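You operate a simulated robot arm through the tools that you are given. There is no shell and no other tool.

The job below is to be done with a simulated robot arm. You get a single attempt, and the scene is never put back.

TASK
Unfold the stove's legs and the teal panels, then stand the green pot on top.
Fine: all three legs and both panels at their stops and the dial on OFF before the pot goes on the camp stove.

Only the result counts: the job must be done as asked and must still hold three seconds after the hand-in. Knocking over, shifting, dropping, spilling or breaking anything else fails it.

THE ROBOT
A 7-joint arm with a fingered hand on a trunk, on a base that moves. Base frame: it is fixed to the floor where the robot stands at the start and does not move with it; the origin is under the middle of the robot, x ahead of it, y to its left, z up; the surface under the hand at the start is at about z = 0.902. Lengths are in m, angles in rad, forces in N, time in s.
With the tool pointing down near the work surface it reaches from about 0.36 to 0.7 m from the robot's upright axis, wherever it stands. Its first joint turns from -1.204 to 3.002 rad. Places, roughly: back stove leg [0.5, -0.1, 1]; left stove leg [0.4, 0, 1]; left teal panel [0.7, 0, 1]; right stove leg [0.4, -0.1, 1]; right teal panel [0.7, -0.1, 1]; stove dial [0.4, -0.1, 0.9]. Payload 3.2 kg.
Tool frame: the origin (TCP) lies between the finger pads and is the grasp point; the fingertips stand 0.026 m ahead of it; z points along the fingers, y is the line along which they close. The gripper opens to 0.088 m; its body begins 0.03 m behind the TCP. The gripper is a hand of 5 fingers: y runs from the thumb to the fingers, the wrist lies at [-0.016, -0.108, -0.172] in the tool frame, and closing takes about 1.5 s.
Orientation is that of the tool frame in the base frame, as [roll, pitch, yaw] about the fixed x, y, z axes, in that order (R = Rz(yaw) Ry(pitch) Rx(roll)). With the fingers straight down and the wrist toward the robot, the tool's x, y and z point along [0, 1, 0], [1, 0, 0] and [0, 0, -1] of the base frame.

THE INTERFACE
- The arm moves only by the tool play_rows. Its argument "series" is a list of rows, each an object of numbers (a shift or turn left out is 0, a gripper value left out holds the last): "dx", "dy", "dz": the shift along the tool's x, y, z in m; "wx", "wy", "wz": the turn, a rotation vector about the tool's x, y, z in rad. In form: [{"dx": .., "dy": .., "dz": .., "wx": .., "wy": .., "wz": ..}, ...]. A call has 1 to 20 rows; each row is the pose to reach, as a shift and turn from the pose commanded when the call began, along the tool's axes at that moment. "fingers" is the gripper command, from -1 (shut) to 1 (fully open), values between in proportion, set as the call begins (left out, the last holds). A row lasts 0.2 s, in which the tool goes at most 0.05 m and 0.15 rad; a call with a longer step from one row to the next is refused whole, and so is a gripper value outside its range. A pose out of reach is approached as far as the arm can. The call stops where the force on the tool passes 40 N (or 10 N more than at its start, if that is more) or the arm is blocked; 0.2 s more then pass. Each finger travels about 0.072 m/s and halts on what it meets, pressing with about 23 N; the grip force reading is that of the motor and also rises with nothing between the fingers. The clock runs only during rows and for 0.2 s after the last one: add rows that repeat a pose to give the fingers time. The reply holds the time, the measured pose of the TCP, the force on the tool along the base axes, the opening and the grip force, in the units named above and with some noise, with the torque about the TCP (base axes, N m) and any sound that the robot's microphone picked up.
- Cameras (640 x 400 px; columns grow to the right, rows downward): "scene" is now at [0.1553, 0.0069, 1.4604]; the picture's right is [0.07, -1.00, 0.00], its down [-0.66, -0.05, -0.75] and it looks along [0.75, 0.05, -0.66] (base axes); focal length 217 px, centre (320, 200). "wrist" rides on the gripper at [0.067, -0.097, -0.117] in the tool frame; the picture's right is [-0.71, 0.33, -0.62], its down [-0.65, -0.65, 0.39] and it looks along [-0.28, 0.68, 0.68] (tool axes); focal length 234 px, centre (320, 200).
- grab_frame(camera): a new picture of that camera. The clock stands still meanwhile.
- move_column(by): slides the trunk up (or, below 0, down) by that many m; the arm and the scene camera ride with it, the base frame stays. It gives what a move gives, with no picture.
- drive_base(legs): drives the robot by 1 to 6 legs, each [ahead, left, turn to the left] in m, m and rad, along the robot's own axes; the way and the turn of a leg run together, so that a leg with both is an arc; at most 1.5 m and 3.142 rad a leg. The arm and the cameras ride along, it lands a little off, and it stops where it bumps. It gives what a move gives.
- finger_targets(index, middle, ring, little, thumb_bend, thumb_turn): sets how far each is bent, from 0 (flat) to 100 (curled in); at 30 the hand is open as for a grip, at 70 the pads meet at the TCP. One left out holds its place. A second passes; each finger stops where it meets its share of the squeeze, and holds until it gets a number again. A gripper value or a shape takes the hand back. It gives what a move gives, with no picture; readings hold the bend of each and the force on index, middle, ring, little, thumb and palm. thumb_turn goes from beside the hand (0) to across from the fingers (100), as for a grip.
- preshape(shape): the hand has 5 fingers and takes this shape, open, in about a second: jaw (thumb against the fingers, like two jaws); tri (thumb and two fingers); tip (a fingertip pinch); poke (one finger out to press); point (the index stretched); flat (the hand flat); cup (the hand cupped); fist (a fist). The gripper value then closes the fingers along that shape, each until it touches; the sizes above hold for jaw. It gives what a move gives, with no picture.
- turn_head(pan, tilt): turns the head with the scene camera to pan (to the left, within 1.501 rad either way) and tilt (down, from -0.506 to 1.204), counted from straight ahead of the robot. It gives what a move gives.
- measure_at(camera, pixels): for up to 12 pixels [column, row] of the newest picture of that camera ("zoom" is the newest enlarged one), the place [x, y, z] in the base frame of the surface seen there, good to about 0.003 m, but the place of the scene camera against the robot may be out by one fixed shift of up to 0.025 m in any direction. The clock stands still meanwhile.
- enlarge(camera, box): a new picture of the part [left, top, right, bottom] of that camera's present view, enlarged. The clock stands still meanwhile.
- hand_in(): hands the job in; it is judged then, once.

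Unless the task says otherwise, let go and move clear before handing in.

The tools are called after "Call:" as name(argument=value, ...) on one line, values as JSON. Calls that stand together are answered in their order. play_rows: Moves the arm, as the interface text tells. Its arguments: {"type":"object","properties":{"series":{"type":"array","items":{"type":"object","properties":{"dx":{"type":"number"},"dy":{"type":"number"},"dz":{"type":"number"},"wx":{"type":"number"},"wy":{"type":"number"},"wz":{"type":"number"}}}},"fingers":{"type":"number"}},"required":["series"]} The other tools are called the same way: move_column (by) moves the trunk up or down; preshape (shape) gives the hand a shape; finger_targets (index, middle, ring, little, thumb_bend, thumb_turn) moves the fingers one by one; drive_base (legs) drives the base; turn_head (pan, tilt) turns the head that bears the scene camera; grab_frame (camera) takes a picture; measure_at (camera, pixels) gives the place of the surface under pixels of a picture; enlarge (camera, box) takes an enlarged picture of a part of a camera's view; hand_in () hands the job in.

At the start:

```text
time: 0.0
eef_pos: [0.441, -0.1064, 1.3048]
ee_rot: [3.14, 0.0, 1.57]
contact_force: [0.1, -0.5, -0.3]
moment: [0.01, -0.01, -0.03]
grip_width: 0.0881
gripper_force: 0.0
shape: jaw
bend: [30.0, 30.0, 30.0, 30.0, 30.0, 97.0]
finger forces: [0.1, 0.1, 0.1, 0.0, 0.0, 0.0]
trunk travel left (down, up): [-0.775, 0.065]
robot x, y, heading: [0.0021, 0.0015, 0.004]
head pan, tilt (commanded): [0.073, 0.723]
```

scene: 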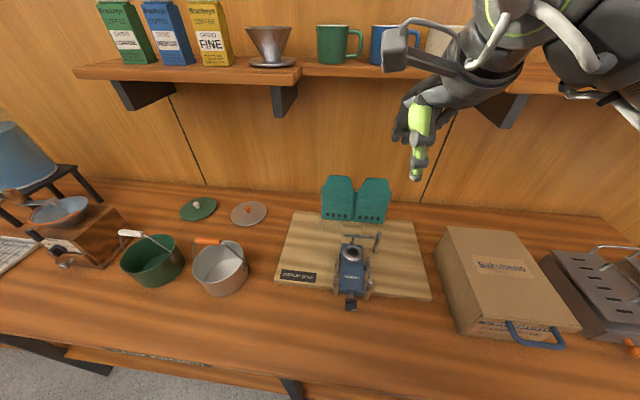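
wrist: 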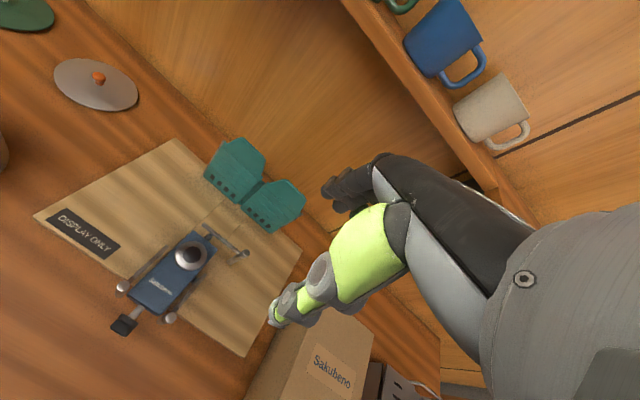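

The scene picture shows the folded stove near pixel (350,270) on a board labelled at (300,277), with the teal panels at (355,200) and the green pot at (153,260). I'll enlarge these areas before moving anything.

Call:
enlarge(camera="scene", box=[260, 165, 440, 315])

Call:
enlarge(camera="wrist", box=[30, 120, 310, 360])

Call:
enlarge(camera="scene", box=[90, 190, 270, 310])

```text
2.67 times, centred on (350, 240) of scene
```

zoom: 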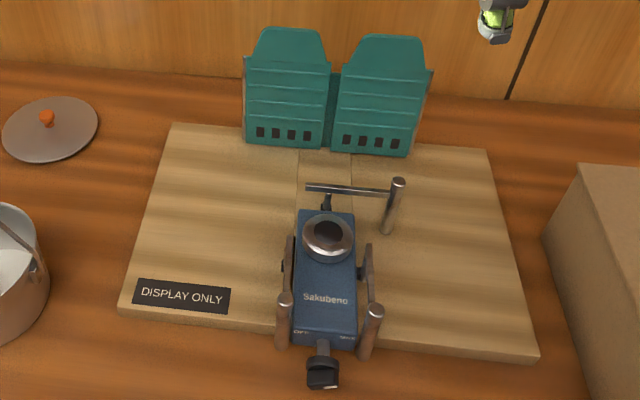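

```text
1.67 times, centred on (170, 240) of wrist
```

zoom: 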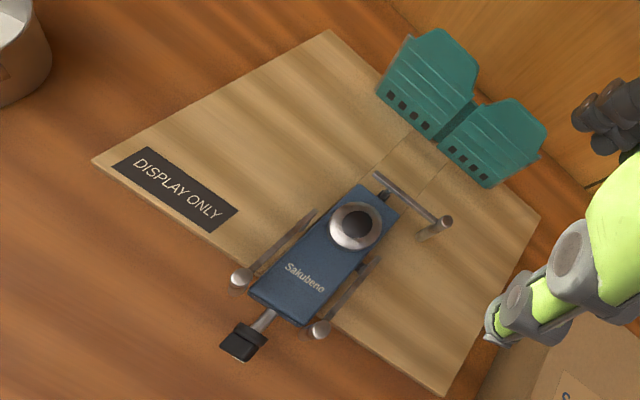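

```text
3.33 times, centred on (180, 250) of scene
```

zoom: 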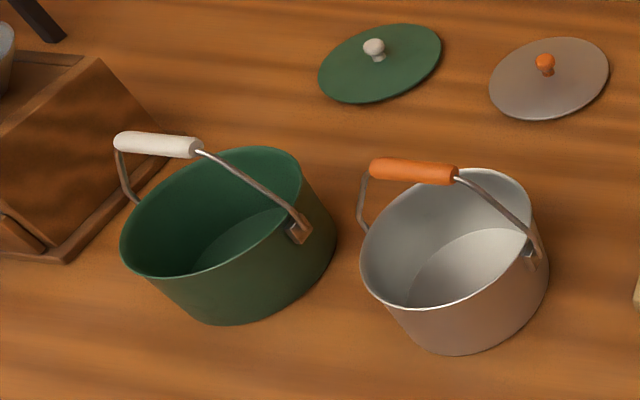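

The stove has a blue body with two side legs folded along it, a back leg swung to the right, and a black dial at the front; the pots differ by colour. I'll zoom in tighter on the stove details and measure positions.

Call:
enlarge(camera="scene", box=[325, 225, 390, 315])

Call:
enlarge(camera="wrist", box=[100, 215, 260, 345])

Call:
enlarge(camera="wrist", box=[190, 125, 320, 245])

Call:
measure_at(camera="wrist", pixels=[[125, 287], [170, 318], [122, 324], [188, 257], [165, 290], [240, 254], [205, 230], [230, 160], [275, 205], [80, 230], [190, 335], [130, 180]])

Call:
measure_at(camera="scene", pixels=[[341, 280], [365, 282], [352, 302], [352, 254], [351, 275], [372, 237], [340, 196], [373, 200], [130, 236], [153, 268], [300, 277], [153, 285]])

```text
4.44 times, centred on (358, 270) of scene
```

zoom: 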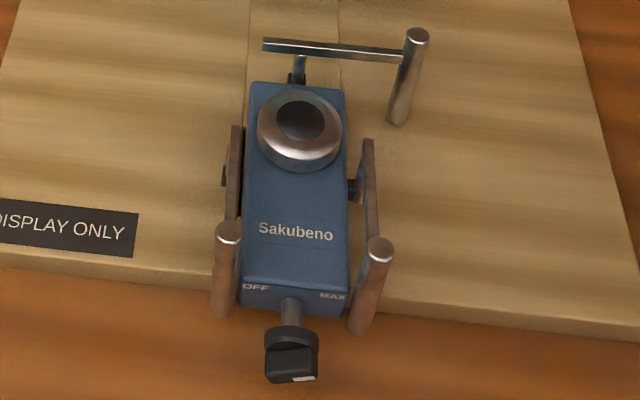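

```text
3.08 times, centred on (180, 280) of wrist
```

zoom: 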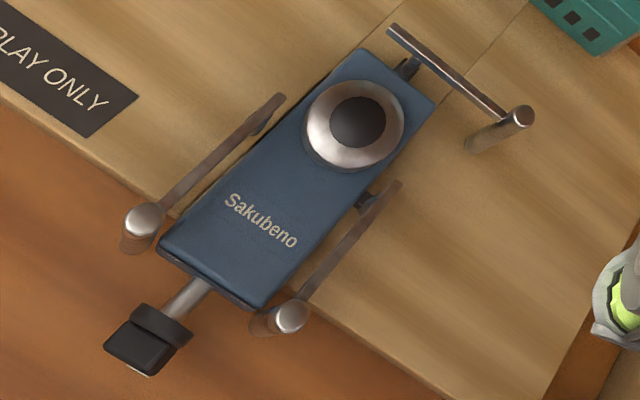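

```text
3.33 times, centred on (255, 185) of wrist
```

zoom: 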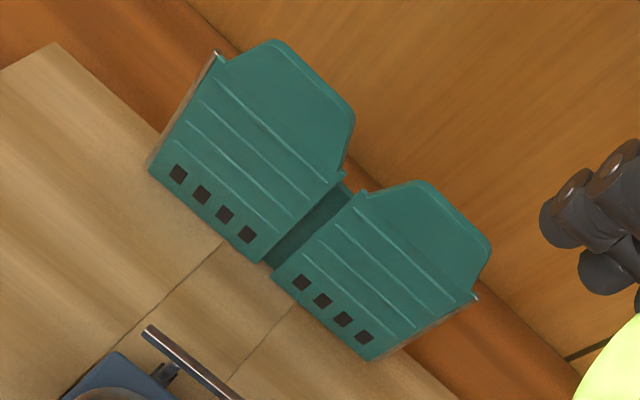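

```text
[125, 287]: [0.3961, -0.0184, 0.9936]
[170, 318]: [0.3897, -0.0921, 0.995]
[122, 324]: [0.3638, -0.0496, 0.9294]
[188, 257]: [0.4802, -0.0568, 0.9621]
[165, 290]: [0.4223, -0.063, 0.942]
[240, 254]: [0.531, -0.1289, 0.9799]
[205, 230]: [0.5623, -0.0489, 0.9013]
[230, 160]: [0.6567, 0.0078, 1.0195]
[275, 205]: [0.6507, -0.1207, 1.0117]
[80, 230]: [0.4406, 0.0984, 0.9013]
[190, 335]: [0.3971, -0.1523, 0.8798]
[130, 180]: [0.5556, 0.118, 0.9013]
```

```text
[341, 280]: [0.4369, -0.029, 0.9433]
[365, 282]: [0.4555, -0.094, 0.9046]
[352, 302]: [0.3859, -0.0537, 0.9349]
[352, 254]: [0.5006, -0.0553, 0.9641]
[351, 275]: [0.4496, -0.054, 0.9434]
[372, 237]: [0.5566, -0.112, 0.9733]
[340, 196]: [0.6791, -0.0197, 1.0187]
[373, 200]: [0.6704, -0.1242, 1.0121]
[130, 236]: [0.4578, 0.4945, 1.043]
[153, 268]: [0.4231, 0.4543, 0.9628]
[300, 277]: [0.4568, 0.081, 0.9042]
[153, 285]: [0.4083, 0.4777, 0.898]
```

The legs look like bars on vertical hinge pins with rods at their ends, and the teal panels look hinged at their outer edges. I'll measure points on the panels in the newest zoom to get their geometry.

Call:
measure_at(camera="zoom", pixels=[[217, 60], [152, 170], [260, 258], [342, 172], [275, 45], [350, 110], [275, 265], [368, 355], [475, 297], [365, 200], [485, 245], [312, 222]])

Call:
enlarge(camera="scene", box=[310, 165, 400, 230])

```text
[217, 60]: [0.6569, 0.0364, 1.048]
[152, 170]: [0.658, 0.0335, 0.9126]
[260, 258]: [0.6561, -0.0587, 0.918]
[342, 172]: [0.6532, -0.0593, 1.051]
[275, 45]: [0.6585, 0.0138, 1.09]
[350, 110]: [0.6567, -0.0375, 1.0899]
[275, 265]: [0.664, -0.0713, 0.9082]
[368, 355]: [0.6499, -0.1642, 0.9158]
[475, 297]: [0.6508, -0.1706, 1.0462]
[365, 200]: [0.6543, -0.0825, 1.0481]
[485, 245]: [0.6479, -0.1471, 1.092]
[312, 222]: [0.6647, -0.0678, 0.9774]
```

```text
6.15 times, centred on (355, 198) of scene
```

zoom: 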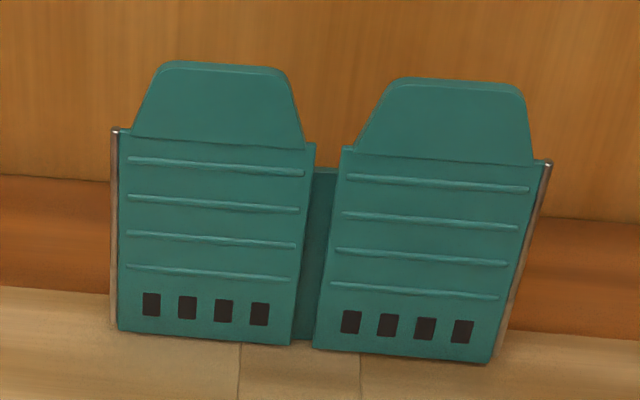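

The panels are hinged at their outer edges (silver strips near zoom (115,130) and (550,165)) and lie flat against a back panel. Their tabs rise above that panel. I'll back the base off to get a lower, frontal view of the stove and dial.

Call:
drive_base(legs=[[-0.25, 0, 0]])

Call:
play_rows(series=[{"dx": -0.05}, {"dx": -0.1}, {"dx": -0.15}, {"dx": -0.2}, {"dx": -0.25}, {"dx": -0.3}])

Call:
move_column(by=-0.3)

Call:
turn_head(pan=0.0, tilt=0.45)

Call:
grab_frame(camera="scene")

```text
time: 1.8
eef_pos: [0.1929, -0.1079, 1.3057]
ee_rot: [3.14, 0.0, 1.568]
contact_force: [0.2, -0.2, 0.5]
moment: [-0.05, 0.01, 0.05]
grip_width: 0.0876
gripper_force: 0.1
shape: jaw
bend: [30.0, 30.0, 30.0, 30.0, 30.0, 97.0]
finger forces: [0.0, 0.0, 0.0, 0.0, 0.0, 0.0]
trunk travel left (down, up): [-0.775, 0.065]
robot x, y, heading: [-0.25, -0.0016, 0.0]
head pan, tilt (commanded): [0.073, 0.723]
```

```text
time: 3.2
eef_pos: [0.1929, -0.3462, 1.3083]
ee_rot: [3.142, 0.0, 1.569]
contact_force: [-1.1, 0.9, 0.0]
moment: [-0.02, 0.01, 0.02]
grip_width: 0.0878
gripper_force: 0.1
shape: jaw
bend: [30.0, 30.0, 30.0, 30.0, 30.0, 97.0]
finger forces: [0.0, 0.1, 0.0, 0.1, 0.1, 0.0]
out of reach, approached as far as the arm can: row 5, 6
trunk travel left (down, up): [-0.775, 0.065]
robot x, y, heading: [-0.2455, -0.0023, -0.002]
head pan, tilt (commanded): [0.073, 0.723]
```

```text
time: 6.2
eef_pos: [0.1927, -0.3467, 1.0071]
ee_rot: [3.141, 0.0, 1.57]
contact_force: [0.1, 0.8, -0.4]
moment: [-0.03, 0.04, 0.04]
grip_width: 0.0877
gripper_force: 0.1
shape: jaw
bend: [30.0, 30.0, 30.0, 30.0, 30.0, 97.0]
finger forces: [0.1, 0.0, 0.0, 0.0, 0.0, 0.1]
trunk travel left (down, up): [-0.475, 0.365]
robot x, y, heading: [-0.2488, -0.0054, -0.002]
head pan, tilt (commanded): [0.073, 0.723]
```

```text
time: 7.0
eef_pos: [0.1926, -0.3463, 1.0074]
ee_rot: [-3.141, 0.001, 1.57]
contact_force: [-0.2, -0.5, -0.1]
moment: [-0.04, -0.01, -0.01]
grip_width: 0.088
gripper_force: 0.1
shape: jaw
bend: [30.0, 30.0, 30.0, 30.0, 30.0, 97.0]
finger forces: [0.1, 0.0, 0.0, 0.0, 0.1, 0.0]
trunk travel left (down, up): [-0.475, 0.365]
robot x, y, heading: [-0.251, -0.0006, -0.004]
head pan, tilt (commanded): [0.0, 0.45]
```

```text
taken
```

scene: 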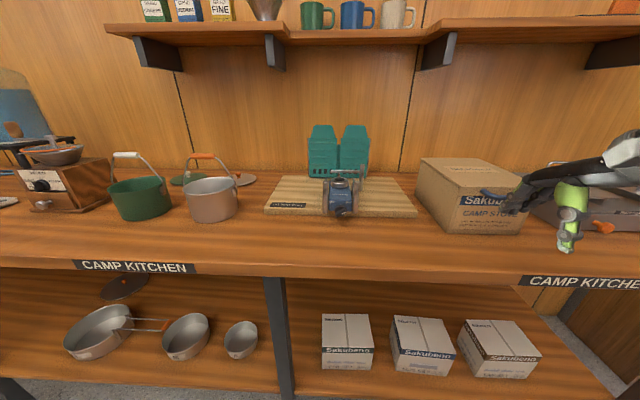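

The lower view shows the stove at about (340,198) with the panels behind it at (338,150). I'll enlarge those and the box front at (490,212) for any printed picture.

Call:
enlarge(camera="scene", box=[305, 160, 385, 220])

Call:
enlarge(camera="scene", box=[410, 150, 535, 240])

Call:
enlarge(camera="scene", box=[325, 195, 357, 219])

Call:
enlarge(camera="scene", box=[90, 140, 260, 230])

```text
6.67 times, centred on (345, 190) of scene
```

zoom: 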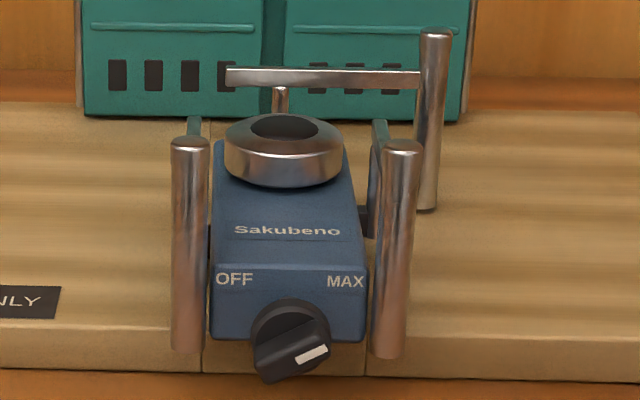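

```text
4.44 times, centred on (472, 195) of scene
```

zoom: 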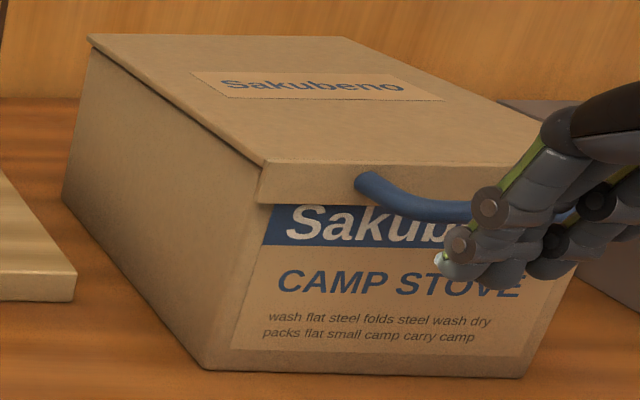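

```text
16.00 times, centred on (341, 207) of scene
```

zoom: 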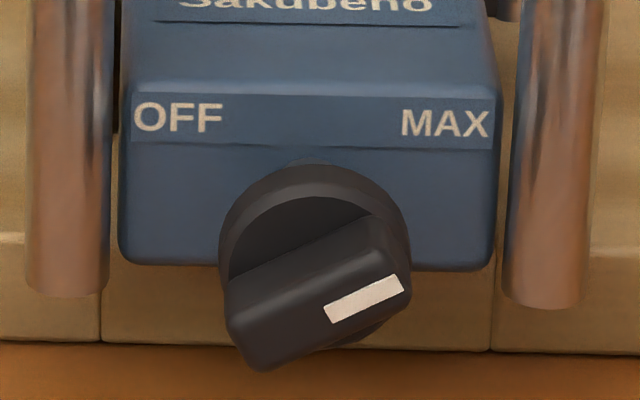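

```text
3.76 times, centred on (175, 185) of scene
```

zoom: 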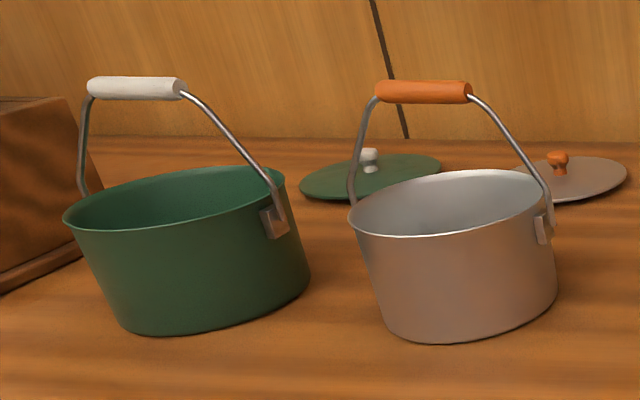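

The dial's white mark at zoom (365,298) points right, toward MAX, so it has to turn counter-clockwise to OFF. I'll measure the pots while that zoom is newest.

Call:
measure_at(camera="zoom", pixels=[[92, 87], [135, 88], [178, 88], [65, 220], [282, 185], [170, 175], [160, 225], [275, 225], [130, 328], [305, 290], [215, 270], [200, 102]])

Call:
enlarge(camera="scene", box=[305, 160, 385, 220])

Call:
measure_at(camera="zoom", pixels=[[190, 143], [190, 340], [403, 145], [390, 350], [436, 35], [428, 205], [232, 76], [281, 105], [285, 125], [285, 165], [235, 300], [345, 300]])

Call:
measure_at(camera="zoom", pixels=[[280, 120], [290, 330], [312, 353], [258, 365], [194, 122], [379, 125], [363, 222], [350, 75], [215, 240], [370, 180], [100, 350], [290, 205]])

```text
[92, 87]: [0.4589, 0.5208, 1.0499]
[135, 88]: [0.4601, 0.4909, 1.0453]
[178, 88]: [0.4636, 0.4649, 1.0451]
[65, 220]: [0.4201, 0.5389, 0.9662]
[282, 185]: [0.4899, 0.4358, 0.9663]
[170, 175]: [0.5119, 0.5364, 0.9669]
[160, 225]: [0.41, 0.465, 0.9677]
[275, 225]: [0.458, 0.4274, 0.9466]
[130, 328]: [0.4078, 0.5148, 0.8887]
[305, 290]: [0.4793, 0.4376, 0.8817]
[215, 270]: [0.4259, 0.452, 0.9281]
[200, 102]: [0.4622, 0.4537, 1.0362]
```

```text
6.67 times, centred on (345, 190) of scene
```

zoom: 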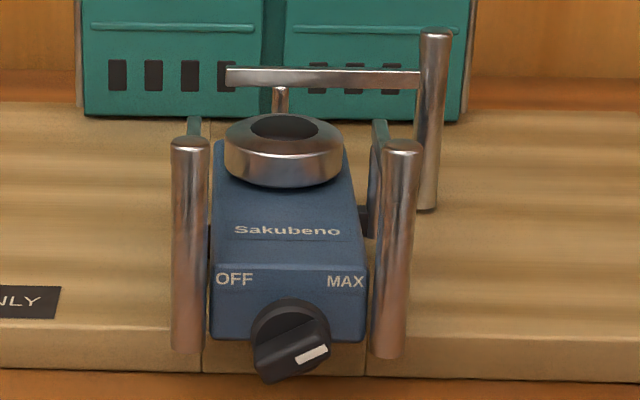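

```text
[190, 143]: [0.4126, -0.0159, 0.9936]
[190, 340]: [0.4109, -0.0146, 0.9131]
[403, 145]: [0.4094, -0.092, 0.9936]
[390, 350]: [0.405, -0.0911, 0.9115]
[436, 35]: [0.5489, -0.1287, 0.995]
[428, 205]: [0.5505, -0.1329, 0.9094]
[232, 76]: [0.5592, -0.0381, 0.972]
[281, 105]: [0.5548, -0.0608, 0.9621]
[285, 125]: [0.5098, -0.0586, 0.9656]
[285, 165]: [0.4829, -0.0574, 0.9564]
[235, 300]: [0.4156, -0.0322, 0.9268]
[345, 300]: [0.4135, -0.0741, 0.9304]
```

```text
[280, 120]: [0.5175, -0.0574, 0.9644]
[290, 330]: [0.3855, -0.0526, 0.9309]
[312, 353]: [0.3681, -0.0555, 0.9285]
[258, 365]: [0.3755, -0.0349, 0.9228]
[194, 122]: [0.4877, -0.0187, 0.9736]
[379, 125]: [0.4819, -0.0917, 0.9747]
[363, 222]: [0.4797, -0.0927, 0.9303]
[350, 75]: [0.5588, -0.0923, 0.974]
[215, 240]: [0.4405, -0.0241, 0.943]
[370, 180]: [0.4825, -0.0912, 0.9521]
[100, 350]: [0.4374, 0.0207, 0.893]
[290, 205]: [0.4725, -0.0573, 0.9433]
```

Matching the rod tops in both cameras (left rod 0.396 by wrist, 0.413 by scene) shows the scene camera reads about +0.017 in x. I'll try the "poke" shape here in free space and see where the fingertip sits.

Call:
preshape(shape="poke")

Call:
grab_frame(camera="wrist")

Call:
enlarge(camera="scene", box=[500, 120, 640, 270])

```text
time: 7.9
eef_pos: [0.1932, -0.3458, 1.0072]
ee_rot: [-3.141, 0.0, 1.569]
contact_force: [0.5, 0.3, -0.7]
moment: [-0.01, 0.01, 0.03]
grip_width: 0.0003
gripper_force: 0.1
shape: poke
bend: [70.0, 70.0, 99.0, 99.0, 0.0, 100.0]
finger forces: [0.1, 0.0, 0.0, 0.0, 0.0, 0.0]
trunk travel left (down, up): [-0.475, 0.365]
robot x, y, heading: [-0.2475, 0.0009, -0.002]
head pan, tilt (commanded): [0.0, 0.45]
```

```text
taken
```

wrist: 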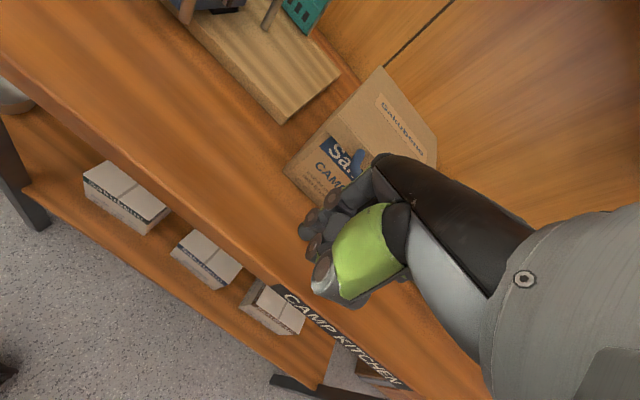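

```text
2.67 times, centred on (570, 195) of scene
```

zoom: 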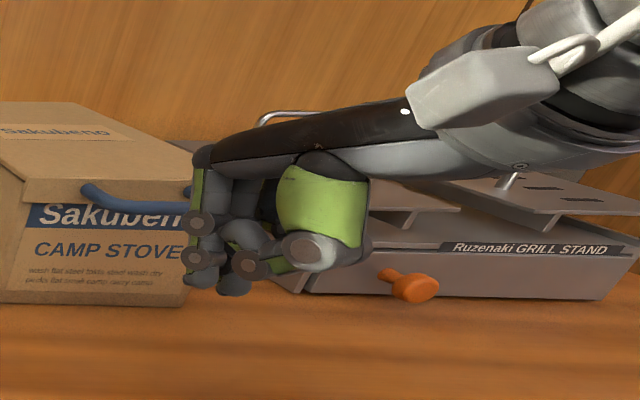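

In "poke" the index and middle fingers come down together with the rest curled. I'll measure the fingertip positions seen near zoom (200,280) and (235,290).

Call:
measure_at(camera="zoom", pixels=[[203, 282], [232, 290], [195, 258], [247, 262], [193, 225], [300, 245], [205, 160], [325, 200], [255, 240], [265, 265], [215, 255], [350, 230]])

Call:
enlarge(camera="wrist", box=[270, 140, 430, 320])

Call:
measure_at(camera="wrist", pixels=[[303, 232], [312, 245], [325, 270], [312, 222], [330, 198], [322, 250], [375, 172], [350, 250], [317, 235], [330, 230]])

```text
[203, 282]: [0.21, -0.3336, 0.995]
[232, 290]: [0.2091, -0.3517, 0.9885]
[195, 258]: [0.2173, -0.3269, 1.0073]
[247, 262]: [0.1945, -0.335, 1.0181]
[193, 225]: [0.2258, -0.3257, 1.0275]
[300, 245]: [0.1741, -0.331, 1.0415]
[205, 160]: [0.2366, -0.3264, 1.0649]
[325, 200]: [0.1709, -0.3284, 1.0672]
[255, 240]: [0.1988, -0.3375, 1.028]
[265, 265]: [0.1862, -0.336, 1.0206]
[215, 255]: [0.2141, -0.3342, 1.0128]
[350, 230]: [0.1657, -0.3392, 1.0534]
```

```text
2.22 times, centred on (350, 230) of wrist
```

zoom: 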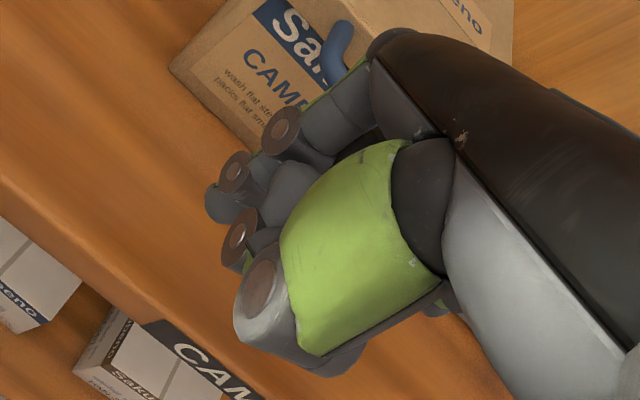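

```text
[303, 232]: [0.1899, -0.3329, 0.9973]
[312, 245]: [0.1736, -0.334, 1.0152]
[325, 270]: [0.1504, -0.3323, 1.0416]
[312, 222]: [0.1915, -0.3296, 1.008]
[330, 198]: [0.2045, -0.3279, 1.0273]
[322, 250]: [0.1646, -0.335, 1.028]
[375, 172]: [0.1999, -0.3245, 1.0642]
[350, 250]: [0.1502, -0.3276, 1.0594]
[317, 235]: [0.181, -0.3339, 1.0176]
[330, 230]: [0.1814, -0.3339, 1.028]
```

The index tip sits at about the TCP, roughly +0.013 on the tool-x side, with the middle finger beside it. I'll curl the middle finger too, so only the index protrudes, and check clearances again.

Call:
finger_targets(index=65, middle=100, ring=100, little=100, thumb_bend=0, thumb_turn=100)

Call:
enlarge(camera="scene", box=[520, 165, 600, 235])

Call:
measure_at(camera="zoom", pixels=[[200, 300], [190, 250], [250, 320], [300, 300], [350, 280], [230, 340], [210, 340], [280, 330]])

```text
time: 8.9
eef_pos: [0.193, -0.3478, 1.0079]
ee_rot: [-3.141, 0.0, 1.57]
contact_force: [0.1, 0.3, 0.5]
moment: [0.01, -0.03, -0.01]
grip_width: 0.0568
gripper_force: 0.2
shape: fingers
bend: [65.0, 100.0, 100.0, 100.0, 0.0, 94.0]
finger forces: [0.0, 0.0, 0.0, 0.0, 0.1, 0.0]
trunk travel left (down, up): [-0.475, 0.365]
robot x, y, heading: [-0.2471, 0.0028, 0.0]
head pan, tilt (commanded): [0.0, 0.45]
```

```text
5.71 times, centred on (560, 200) of scene
```

zoom: 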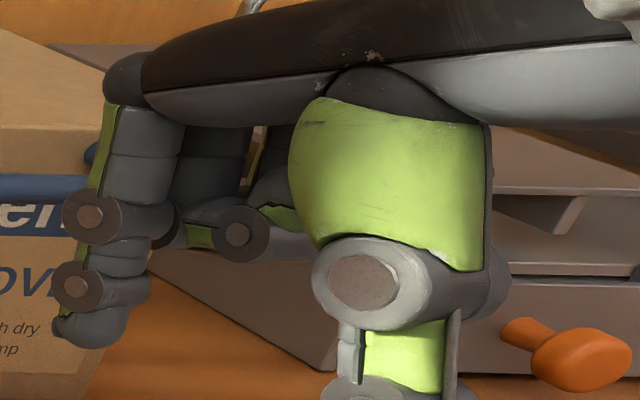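

```text
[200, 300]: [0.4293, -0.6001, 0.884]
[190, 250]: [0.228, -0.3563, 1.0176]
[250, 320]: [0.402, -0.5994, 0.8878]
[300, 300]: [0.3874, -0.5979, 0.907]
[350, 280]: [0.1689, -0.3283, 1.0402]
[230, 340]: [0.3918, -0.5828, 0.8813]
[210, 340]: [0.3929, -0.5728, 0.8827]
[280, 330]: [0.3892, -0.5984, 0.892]
```

With thumb_bend 0 the thumb now hangs straight down below the index, at zoom (385,390). I'll fold it and look again.

Call:
finger_targets(index=65, thumb_bend=100, thumb_turn=100)

Call:
enlarge(camera="scene", box=[520, 165, 600, 235])

Call:
measure_at(camera="zoom", pixels=[[95, 340], [75, 285], [90, 215], [110, 120], [350, 280], [230, 235], [120, 295], [180, 235], [125, 330], [240, 280], [270, 240], [300, 320]])

```text
time: 9.9
eef_pos: [0.1935, -0.3468, 1.0079]
ee_rot: [-3.142, 0.0, 1.569]
contact_force: [0.0, 0.0, 0.5]
moment: [0.01, 0.0, -0.01]
grip_width: 0.0002
gripper_force: 0.1
shape: fingers
bend: [58.0, 100.0, 100.0, 100.0, 84.0, 100.0]
finger forces: [0.2, 0.1, 0.0, 0.1, 0.1, 0.0]
trunk travel left (down, up): [-0.475, 0.365]
robot x, y, heading: [-0.2445, -0.0003, -0.005]
head pan, tilt (commanded): [0.0, 0.45]
```

```text
5.71 times, centred on (560, 200) of scene
```

zoom: 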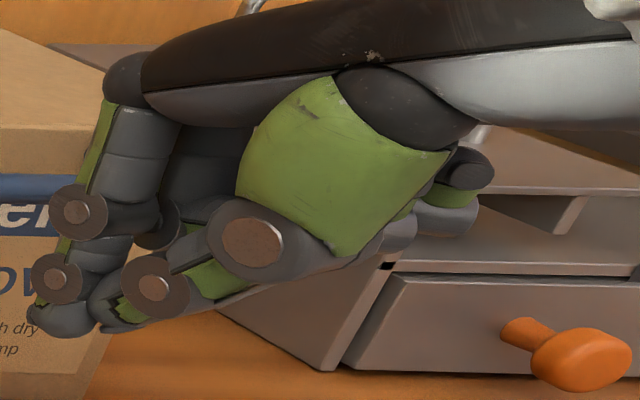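

```text
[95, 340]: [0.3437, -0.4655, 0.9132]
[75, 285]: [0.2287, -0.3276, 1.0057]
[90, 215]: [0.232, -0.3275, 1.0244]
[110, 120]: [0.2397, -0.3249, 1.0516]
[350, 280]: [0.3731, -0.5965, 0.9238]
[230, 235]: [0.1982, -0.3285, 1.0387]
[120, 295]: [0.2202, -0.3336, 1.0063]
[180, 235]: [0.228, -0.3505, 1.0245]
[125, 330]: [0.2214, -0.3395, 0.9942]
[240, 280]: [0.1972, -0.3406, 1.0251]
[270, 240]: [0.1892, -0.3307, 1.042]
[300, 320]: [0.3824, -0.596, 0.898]
```

The index and thumb now form a compact poking tip, with the other fingers curled well above it. I'll raise the trunk, drive closer, and bring the hand above the stove to look with the wrist camera.

Call:
move_column(by=0.15)

Call:
drive_base(legs=[[0.1, 0, 0]])

Call:
play_rows(series=[{"dx": 0.05}, {"dx": 0.1}, {"dx": 0.15}, {"dx": 0.2}, {"dx": 0.25}, {"dx": 0.29}, {"dx": 0.29}])

Call:
grab_frame(camera="wrist")

```text
time: 11.6
eef_pos: [0.1945, -0.346, 1.1585]
ee_rot: [3.141, -0.001, 1.567]
contact_force: [0.9, -0.2, -0.6]
moment: [-0.01, 0.0, 0.01]
grip_width: 0.0
gripper_force: 0.0
shape: fingers
bend: [58.0, 100.0, 100.0, 100.0, 84.0, 100.0]
finger forces: [0.0, 0.0, 0.0, 0.0, 0.0, 0.1]
trunk travel left (down, up): [-0.625, 0.215]
robot x, y, heading: [-0.2499, 0.0006, -0.004]
head pan, tilt (commanded): [0.0, 0.45]
```

```text
time: 12.8
eef_pos: [0.2942, -0.3462, 1.1572]
ee_rot: [3.14, 0.0, 1.568]
contact_force: [0.7, 0.0, -0.3]
moment: [0.03, 0.0, 0.02]
grip_width: 0.0001
gripper_force: 0.0
shape: fingers
bend: [58.0, 100.0, 100.0, 100.0, 84.0, 100.0]
finger forces: [0.0, 0.1, 0.1, 0.0, 0.0, 0.0]
trunk travel left (down, up): [-0.625, 0.215]
robot x, y, heading: [-0.1448, -0.0016, -0.002]
head pan, tilt (commanded): [0.0, 0.45]
```

```text
time: 14.4
eef_pos: [0.293, -0.0565, 1.1582]
ee_rot: [3.141, -0.001, 1.567]
contact_force: [-0.2, -0.5, -0.4]
moment: [0.02, -0.02, -0.02]
grip_width: 0.0
gripper_force: 0.0
shape: fingers
bend: [58.0, 100.0, 100.0, 100.0, 84.0, 100.0]
finger forces: [0.0, 0.0, 0.1, 0.0, 0.0, 0.0]
trunk travel left (down, up): [-0.625, 0.215]
robot x, y, heading: [-0.1484, -0.0024, -0.002]
head pan, tilt (commanded): [0.0, 0.45]
```

```text
taken
```

wrist: 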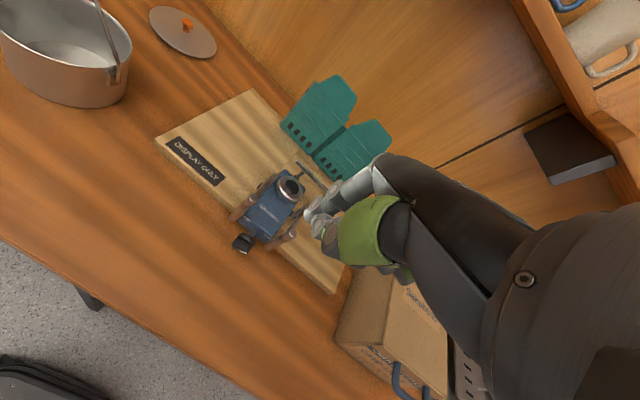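

The stove is clear at (265,210) and the fingertips are around (320,215). I'll move in above it to z≈1.09 and take a close wrist view.

Call:
play_rows(series=[{"dy": 0.04, "dz": 0.02}, {"dy": 0.08, "dz": 0.04}, {"dy": 0.107, "dz": 0.065}, {"dy": 0.107, "dz": 0.065}])

Call:
grab_frame(camera="wrist")

Call:
enlarge(camera="wrist", box=[130, 150, 370, 320])

```text
time: 15.4
eef_pos: [0.4007, -0.0583, 1.0924]
ee_rot: [3.14, 0.0, 1.569]
contact_force: [-0.4, -0.4, 0.3]
moment: [-0.01, -0.02, 0.03]
grip_width: 0.0
gripper_force: 0.0
shape: fingers
bend: [58.0, 100.0, 100.0, 100.0, 84.0, 100.0]
finger forces: [0.1, 0.0, 0.0, 0.0, 0.0, 0.0]
trunk travel left (down, up): [-0.625, 0.215]
robot x, y, heading: [-0.1453, -0.0001, -0.002]
head pan, tilt (commanded): [0.0, 0.45]
```

```text
taken
```

wrist: 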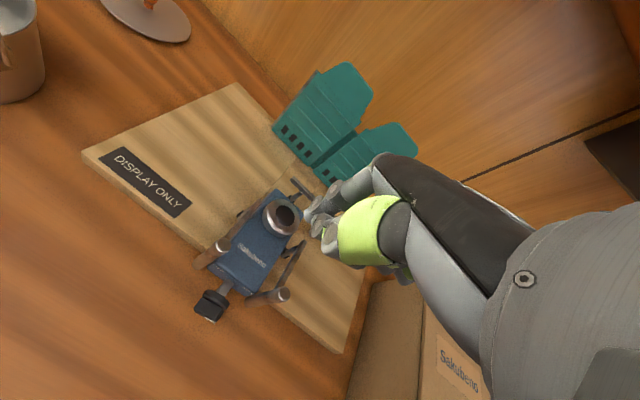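

```text
2.35 times, centred on (250, 235) of wrist
```

zoom: 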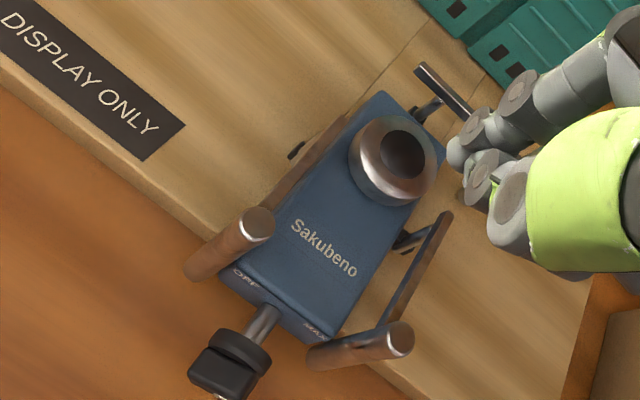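

From this close view I'll measure the rod tops (257,222) and (400,337), the bar ends, pivots and dial accurately with the wrist camera.

Call:
measure_at(camera="zoom", pixels=[[257, 222], [400, 337], [340, 125], [297, 150], [447, 215], [408, 240], [420, 70], [435, 103], [405, 150], [250, 345], [215, 375], [425, 250]])

Call:
measure_at(camera="zoom", pixels=[[300, 165], [310, 170], [288, 190], [400, 290], [470, 110], [195, 270], [315, 360], [260, 322], [320, 250], [380, 95], [235, 265], [330, 335]])

```text
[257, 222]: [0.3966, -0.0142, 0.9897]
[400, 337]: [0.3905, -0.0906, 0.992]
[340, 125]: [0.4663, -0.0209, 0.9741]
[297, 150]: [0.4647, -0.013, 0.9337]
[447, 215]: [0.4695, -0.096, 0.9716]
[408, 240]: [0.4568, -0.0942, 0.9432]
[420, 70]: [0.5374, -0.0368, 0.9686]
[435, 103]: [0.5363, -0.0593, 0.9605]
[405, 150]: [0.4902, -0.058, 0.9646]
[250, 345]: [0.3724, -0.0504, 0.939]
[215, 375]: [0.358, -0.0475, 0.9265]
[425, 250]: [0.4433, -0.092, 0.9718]
```

```text
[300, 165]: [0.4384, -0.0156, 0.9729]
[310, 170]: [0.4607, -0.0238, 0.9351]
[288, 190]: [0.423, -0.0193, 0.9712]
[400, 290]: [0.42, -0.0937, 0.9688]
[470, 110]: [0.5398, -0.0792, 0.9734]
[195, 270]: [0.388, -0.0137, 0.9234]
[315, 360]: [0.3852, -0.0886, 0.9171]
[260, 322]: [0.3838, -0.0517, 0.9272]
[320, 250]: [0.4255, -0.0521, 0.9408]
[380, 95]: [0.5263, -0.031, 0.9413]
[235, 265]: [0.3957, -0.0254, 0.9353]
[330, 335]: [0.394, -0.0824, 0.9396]
```

The geometry is now clear: left pivot ≈(0.462,-0.018), right pivot ≈(0.462,-0.094), back pivot ≈(0.538,-0.060), rod tops at z≈0.994. A straight thumb reaches lowest with the other fingers curled, so I'll form that as the poking tool and measure its tip.

Call:
finger_targets(index=100, middle=100, ring=100, little=100, thumb_bend=0, thumb_turn=100)

Call:
grab_frame(camera="wrist")

Call:
grab_frame(camera="scene")

```text
time: 16.4
eef_pos: [0.4017, -0.0575, 1.0937]
ee_rot: [-3.141, 0.001, 1.571]
contact_force: [-0.6, 0.5, 0.7]
moment: [0.02, -0.02, -0.01]
grip_width: 0.0593
gripper_force: 0.1
shape: fingers
bend: [100.0, 100.0, 100.0, 100.0, 1.0, 94.0]
finger forces: [0.0, 0.0, 0.1, 0.1, 0.0, 0.0]
trunk travel left (down, up): [-0.625, 0.215]
robot x, y, heading: [-0.1495, -0.001, -0.004]
head pan, tilt (commanded): [0.0, 0.45]
```

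```text
taken
```

wrist: 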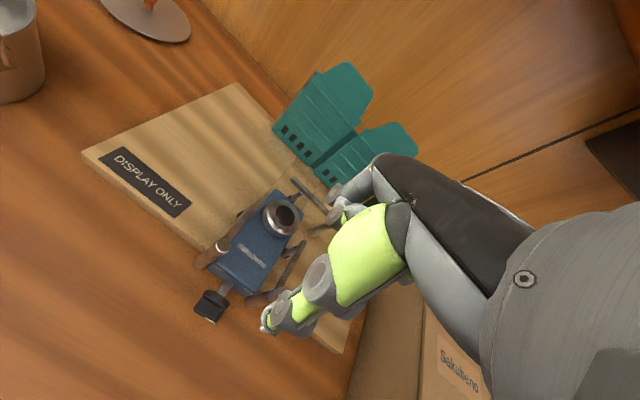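

```text
taken
```

scene: 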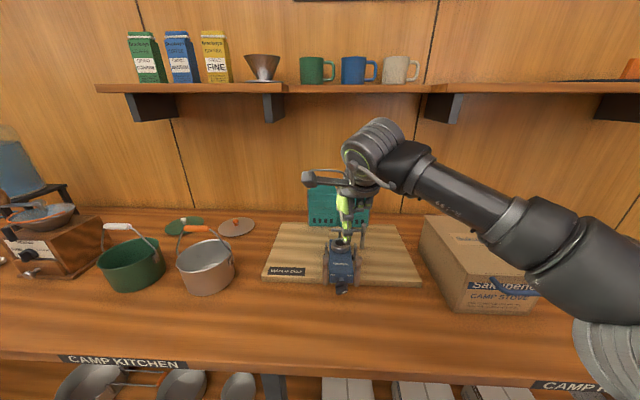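

Call:
enlarge(camera="scene", box=[300, 170, 400, 300])

Call:
enlarge(camera="wrist", box=[190, 180, 390, 350])

Call:
measure_at(camera="zoom", pixels=[[220, 335], [230, 350], [245, 305], [280, 325], [350, 235], [390, 190], [300, 280], [235, 320], [262, 330], [330, 270], [420, 130], [390, 120]])

```text
3.08 times, centred on (350, 235) of scene
```

zoom: 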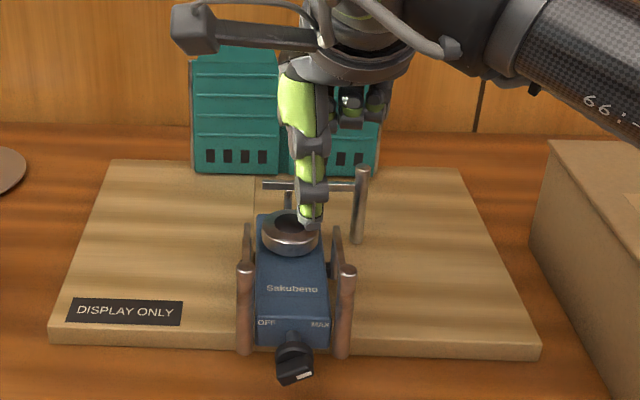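

```text
2.35 times, centred on (290, 265) of wrist
```

zoom: 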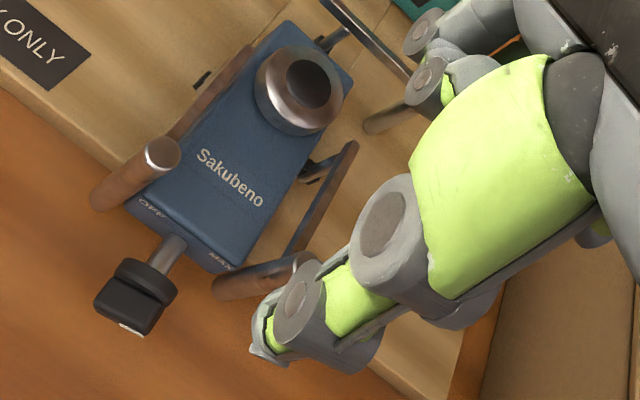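

```text
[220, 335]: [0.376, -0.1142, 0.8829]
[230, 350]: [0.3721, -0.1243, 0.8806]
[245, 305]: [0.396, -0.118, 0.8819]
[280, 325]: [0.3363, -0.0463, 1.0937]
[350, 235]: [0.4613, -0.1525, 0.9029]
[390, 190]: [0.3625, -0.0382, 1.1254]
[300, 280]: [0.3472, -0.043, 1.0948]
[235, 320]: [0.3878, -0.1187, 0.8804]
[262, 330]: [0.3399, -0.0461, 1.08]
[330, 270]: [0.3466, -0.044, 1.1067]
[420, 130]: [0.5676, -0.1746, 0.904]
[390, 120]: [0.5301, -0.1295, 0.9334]
```

The thumb leans slightly outward with its tip near zoom (270,350). I'll measure that tip precisely.

Call:
measure_at(camera="zoom", pixels=[[256, 345], [260, 355], [275, 360], [270, 312], [300, 355], [290, 300], [345, 340], [262, 340], [330, 355], [430, 75], [400, 115], [425, 25]])

```text
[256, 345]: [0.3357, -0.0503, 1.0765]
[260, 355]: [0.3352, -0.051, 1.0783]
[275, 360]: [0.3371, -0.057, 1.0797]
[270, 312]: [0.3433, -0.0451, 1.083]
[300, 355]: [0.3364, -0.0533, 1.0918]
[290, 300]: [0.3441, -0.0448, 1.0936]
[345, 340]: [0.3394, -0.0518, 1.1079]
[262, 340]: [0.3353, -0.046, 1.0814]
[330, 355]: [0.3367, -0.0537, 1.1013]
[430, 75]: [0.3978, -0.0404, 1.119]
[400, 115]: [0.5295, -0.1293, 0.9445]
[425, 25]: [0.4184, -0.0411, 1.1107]
```

The thumb tip sits at about tool (+0.004,-0.060,+0.020) and the curled fingers clear it by about 28 mm. I'll position the thumb between the two front rods over the body and lower to TCP z≈0.98.

Call:
play_rows(series=[{"dy": 0.03, "dx": 0.002}, {"dy": 0.055, "dx": 0.002}, {"dy": 0.055, "dx": 0.002, "dz": 0.03}, {"dy": 0.055, "dx": 0.002, "dz": 0.06}, {"dy": 0.055, "dx": 0.002, "dz": 0.08}, {"dy": 0.055, "dx": 0.002, "dz": 0.08}])

Call:
enlarge(camera="wrist", box=[120, 150, 400, 350])

Call:
enlarge(camera="scene", box=[290, 190, 410, 300])

```text
time: 17.8
eef_pos: [0.4573, -0.055, 1.0112]
ee_rot: [-3.141, 0.001, 1.567]
contact_force: [0.7, -0.1, -1.1]
moment: [-0.01, 0.03, 0.04]
grip_width: 0.0593
gripper_force: 0.1
shape: fingers
bend: [100.0, 100.0, 100.0, 100.0, 1.0, 94.0]
finger forces: [0.0, 0.1, 0.0, 0.0, 0.0, 0.1]
trunk travel left (down, up): [-0.625, 0.215]
robot x, y, heading: [-0.1467, 0.0024, -0.003]
head pan, tilt (commanded): [0.0, 0.45]
```

```text
2.00 times, centred on (260, 250) of wrist
```

zoom: 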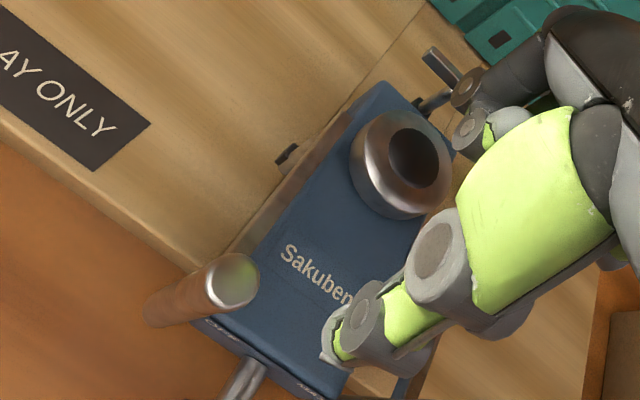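

```text
3.64 times, centred on (350, 245) of scene
```

zoom: 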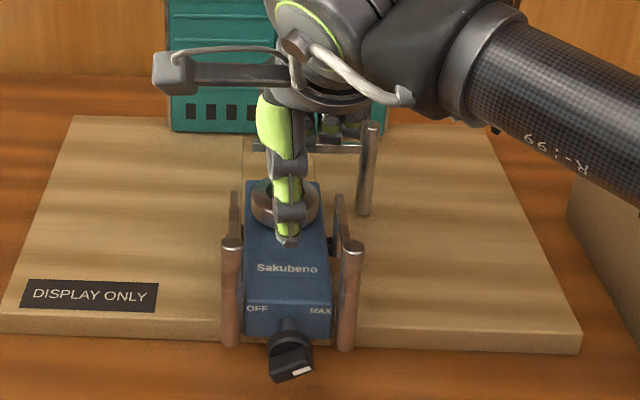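

The thumb is centred between the rods in the scene zoom (tip at (287,238), rods at (232,245) and (352,248)). I'll measure the tip to confirm, then lower the last bit.

Call:
measure_at(camera="zoom", pixels=[[286, 236], [287, 242], [278, 225], [300, 225], [232, 242], [352, 245], [222, 300], [340, 300]])

Call:
play_rows(series=[{"dz": 0.015}, {"dz": 0.03}, {"dz": 0.03}])

Call:
enlarge(camera="wrist", box=[120, 150, 400, 350])

```text
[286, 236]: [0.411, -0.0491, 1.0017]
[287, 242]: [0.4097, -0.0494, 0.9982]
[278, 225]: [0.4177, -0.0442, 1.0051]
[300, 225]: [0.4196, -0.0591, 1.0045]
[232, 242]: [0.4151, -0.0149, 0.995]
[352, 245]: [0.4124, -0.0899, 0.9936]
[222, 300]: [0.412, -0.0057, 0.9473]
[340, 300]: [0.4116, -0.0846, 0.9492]
```

```text
time: 18.6
eef_pos: [0.4562, -0.0536, 0.9826]
ee_rot: [-3.141, 0.0, 1.568]
contact_force: [0.9, -0.4, -0.3]
moment: [-0.02, -0.01, -0.03]
grip_width: 0.0594
gripper_force: 0.0
shape: fingers
bend: [100.0, 100.0, 100.0, 100.0, 1.0, 94.0]
finger forces: [0.1, 0.0, 0.1, 0.0, 0.1, 0.0]
trunk travel left (down, up): [-0.625, 0.215]
robot x, y, heading: [-0.1499, -0.0002, -0.003]
head pan, tilt (commanded): [0.0, 0.45]
```

```text
2.00 times, centred on (260, 250) of wrist
```

zoom: 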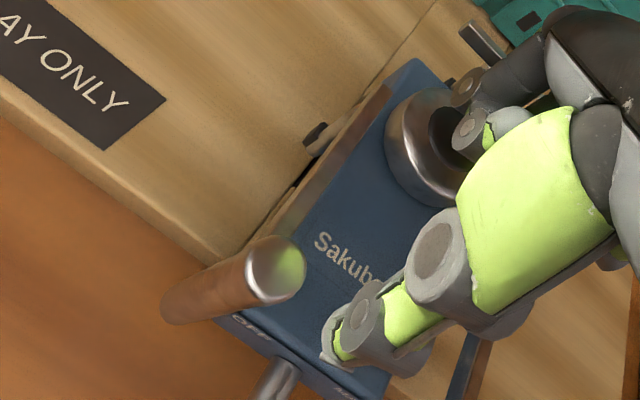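

The thumb tip is now beside the left rod's inner side with no contact force. I'll start pushing the left rod outward along its arc, in small steps.

Call:
play_rows(series=[{"dz": 0.005}, {"dx": 0.01, "dy": -0.003, "dz": 0.005}, {"dx": 0.0186, "dy": -0.0037, "dz": 0.005}, {"dx": 0.027, "dy": -0.005, "dz": 0.005}, {"dx": 0.036, "dy": -0.0053, "dz": 0.005}, {"dx": 0.036, "dy": -0.0053, "dz": 0.005}])

Call:
enlarge(camera="wrist", box=[120, 150, 400, 350])

Call:
enlarge(camera="scene", box=[290, 190, 410, 300])

```text
time: 20.0
eef_pos: [0.4512, -0.0181, 0.9776]
ee_rot: [-3.14, 0.0, 1.569]
contact_force: [0.5, -0.2, 0.2]
moment: [0.0, 0.02, 0.01]
grip_width: 0.0594
gripper_force: 0.1
shape: fingers
bend: [100.0, 100.0, 100.0, 100.0, 1.0, 94.0]
finger forces: [0.1, 0.0, 0.1, 0.1, 0.0, 0.0]
trunk travel left (down, up): [-0.625, 0.215]
robot x, y, heading: [-0.1474, -0.0024, -0.003]
head pan, tilt (commanded): [0.0, 0.45]
```

```text
2.00 times, centred on (260, 250) of wrist
```

zoom: 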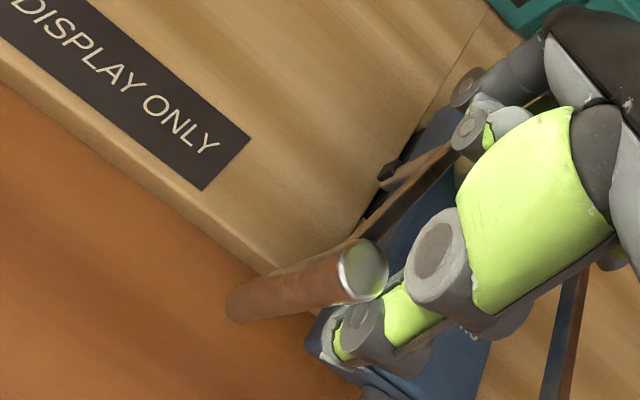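

```text
3.64 times, centred on (350, 245) of scene
```

zoom: 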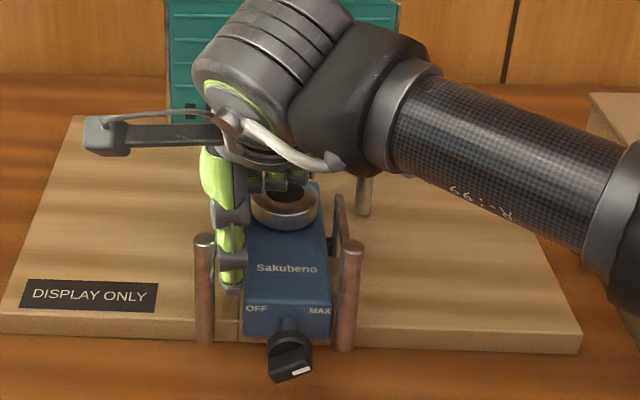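

The left rod moved outward, from (232,245) to (203,240) in the scene zoom, with almost no force. I'll continue along the arc.

Call:
play_rows(series=[{"dx": 0.009, "dy": 0.001}, {"dx": 0.017, "dy": 0.003}, {"dx": 0.025, "dy": 0.0065}, {"dx": 0.033, "dy": 0.0105}, {"dx": 0.033, "dy": 0.0105}])

Call:
enlarge(camera="scene", box=[290, 190, 410, 300])

Call:
enlarge(camera="wrist", box=[120, 150, 400, 350])

```text
time: 21.2
eef_pos: [0.4611, 0.0137, 0.9777]
ee_rot: [3.141, -0.001, 1.568]
contact_force: [-0.8, -0.3, 0.2]
moment: [-0.02, -0.02, 0.03]
grip_width: 0.0593
gripper_force: 0.1
shape: fingers
bend: [100.0, 100.0, 100.0, 100.0, 1.0, 94.0]
finger forces: [0.0, 0.1, 0.0, 0.0, 0.0, 0.1]
trunk travel left (down, up): [-0.625, 0.215]
robot x, y, heading: [-0.1434, -0.0007, -0.002]
head pan, tilt (commanded): [0.0, 0.45]
```

```text
3.64 times, centred on (350, 245) of scene
```

zoom: 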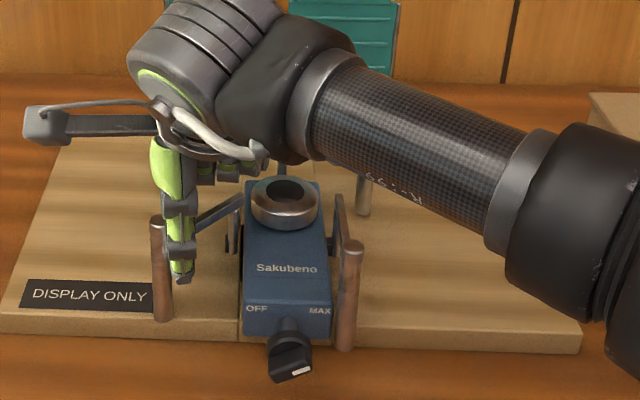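

```text
2.00 times, centred on (260, 250) of wrist
```

zoom: 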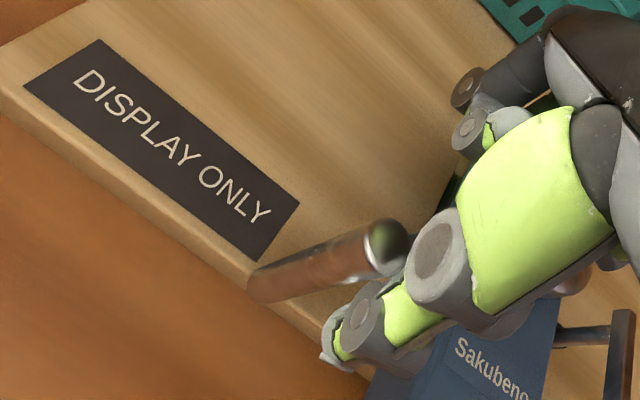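

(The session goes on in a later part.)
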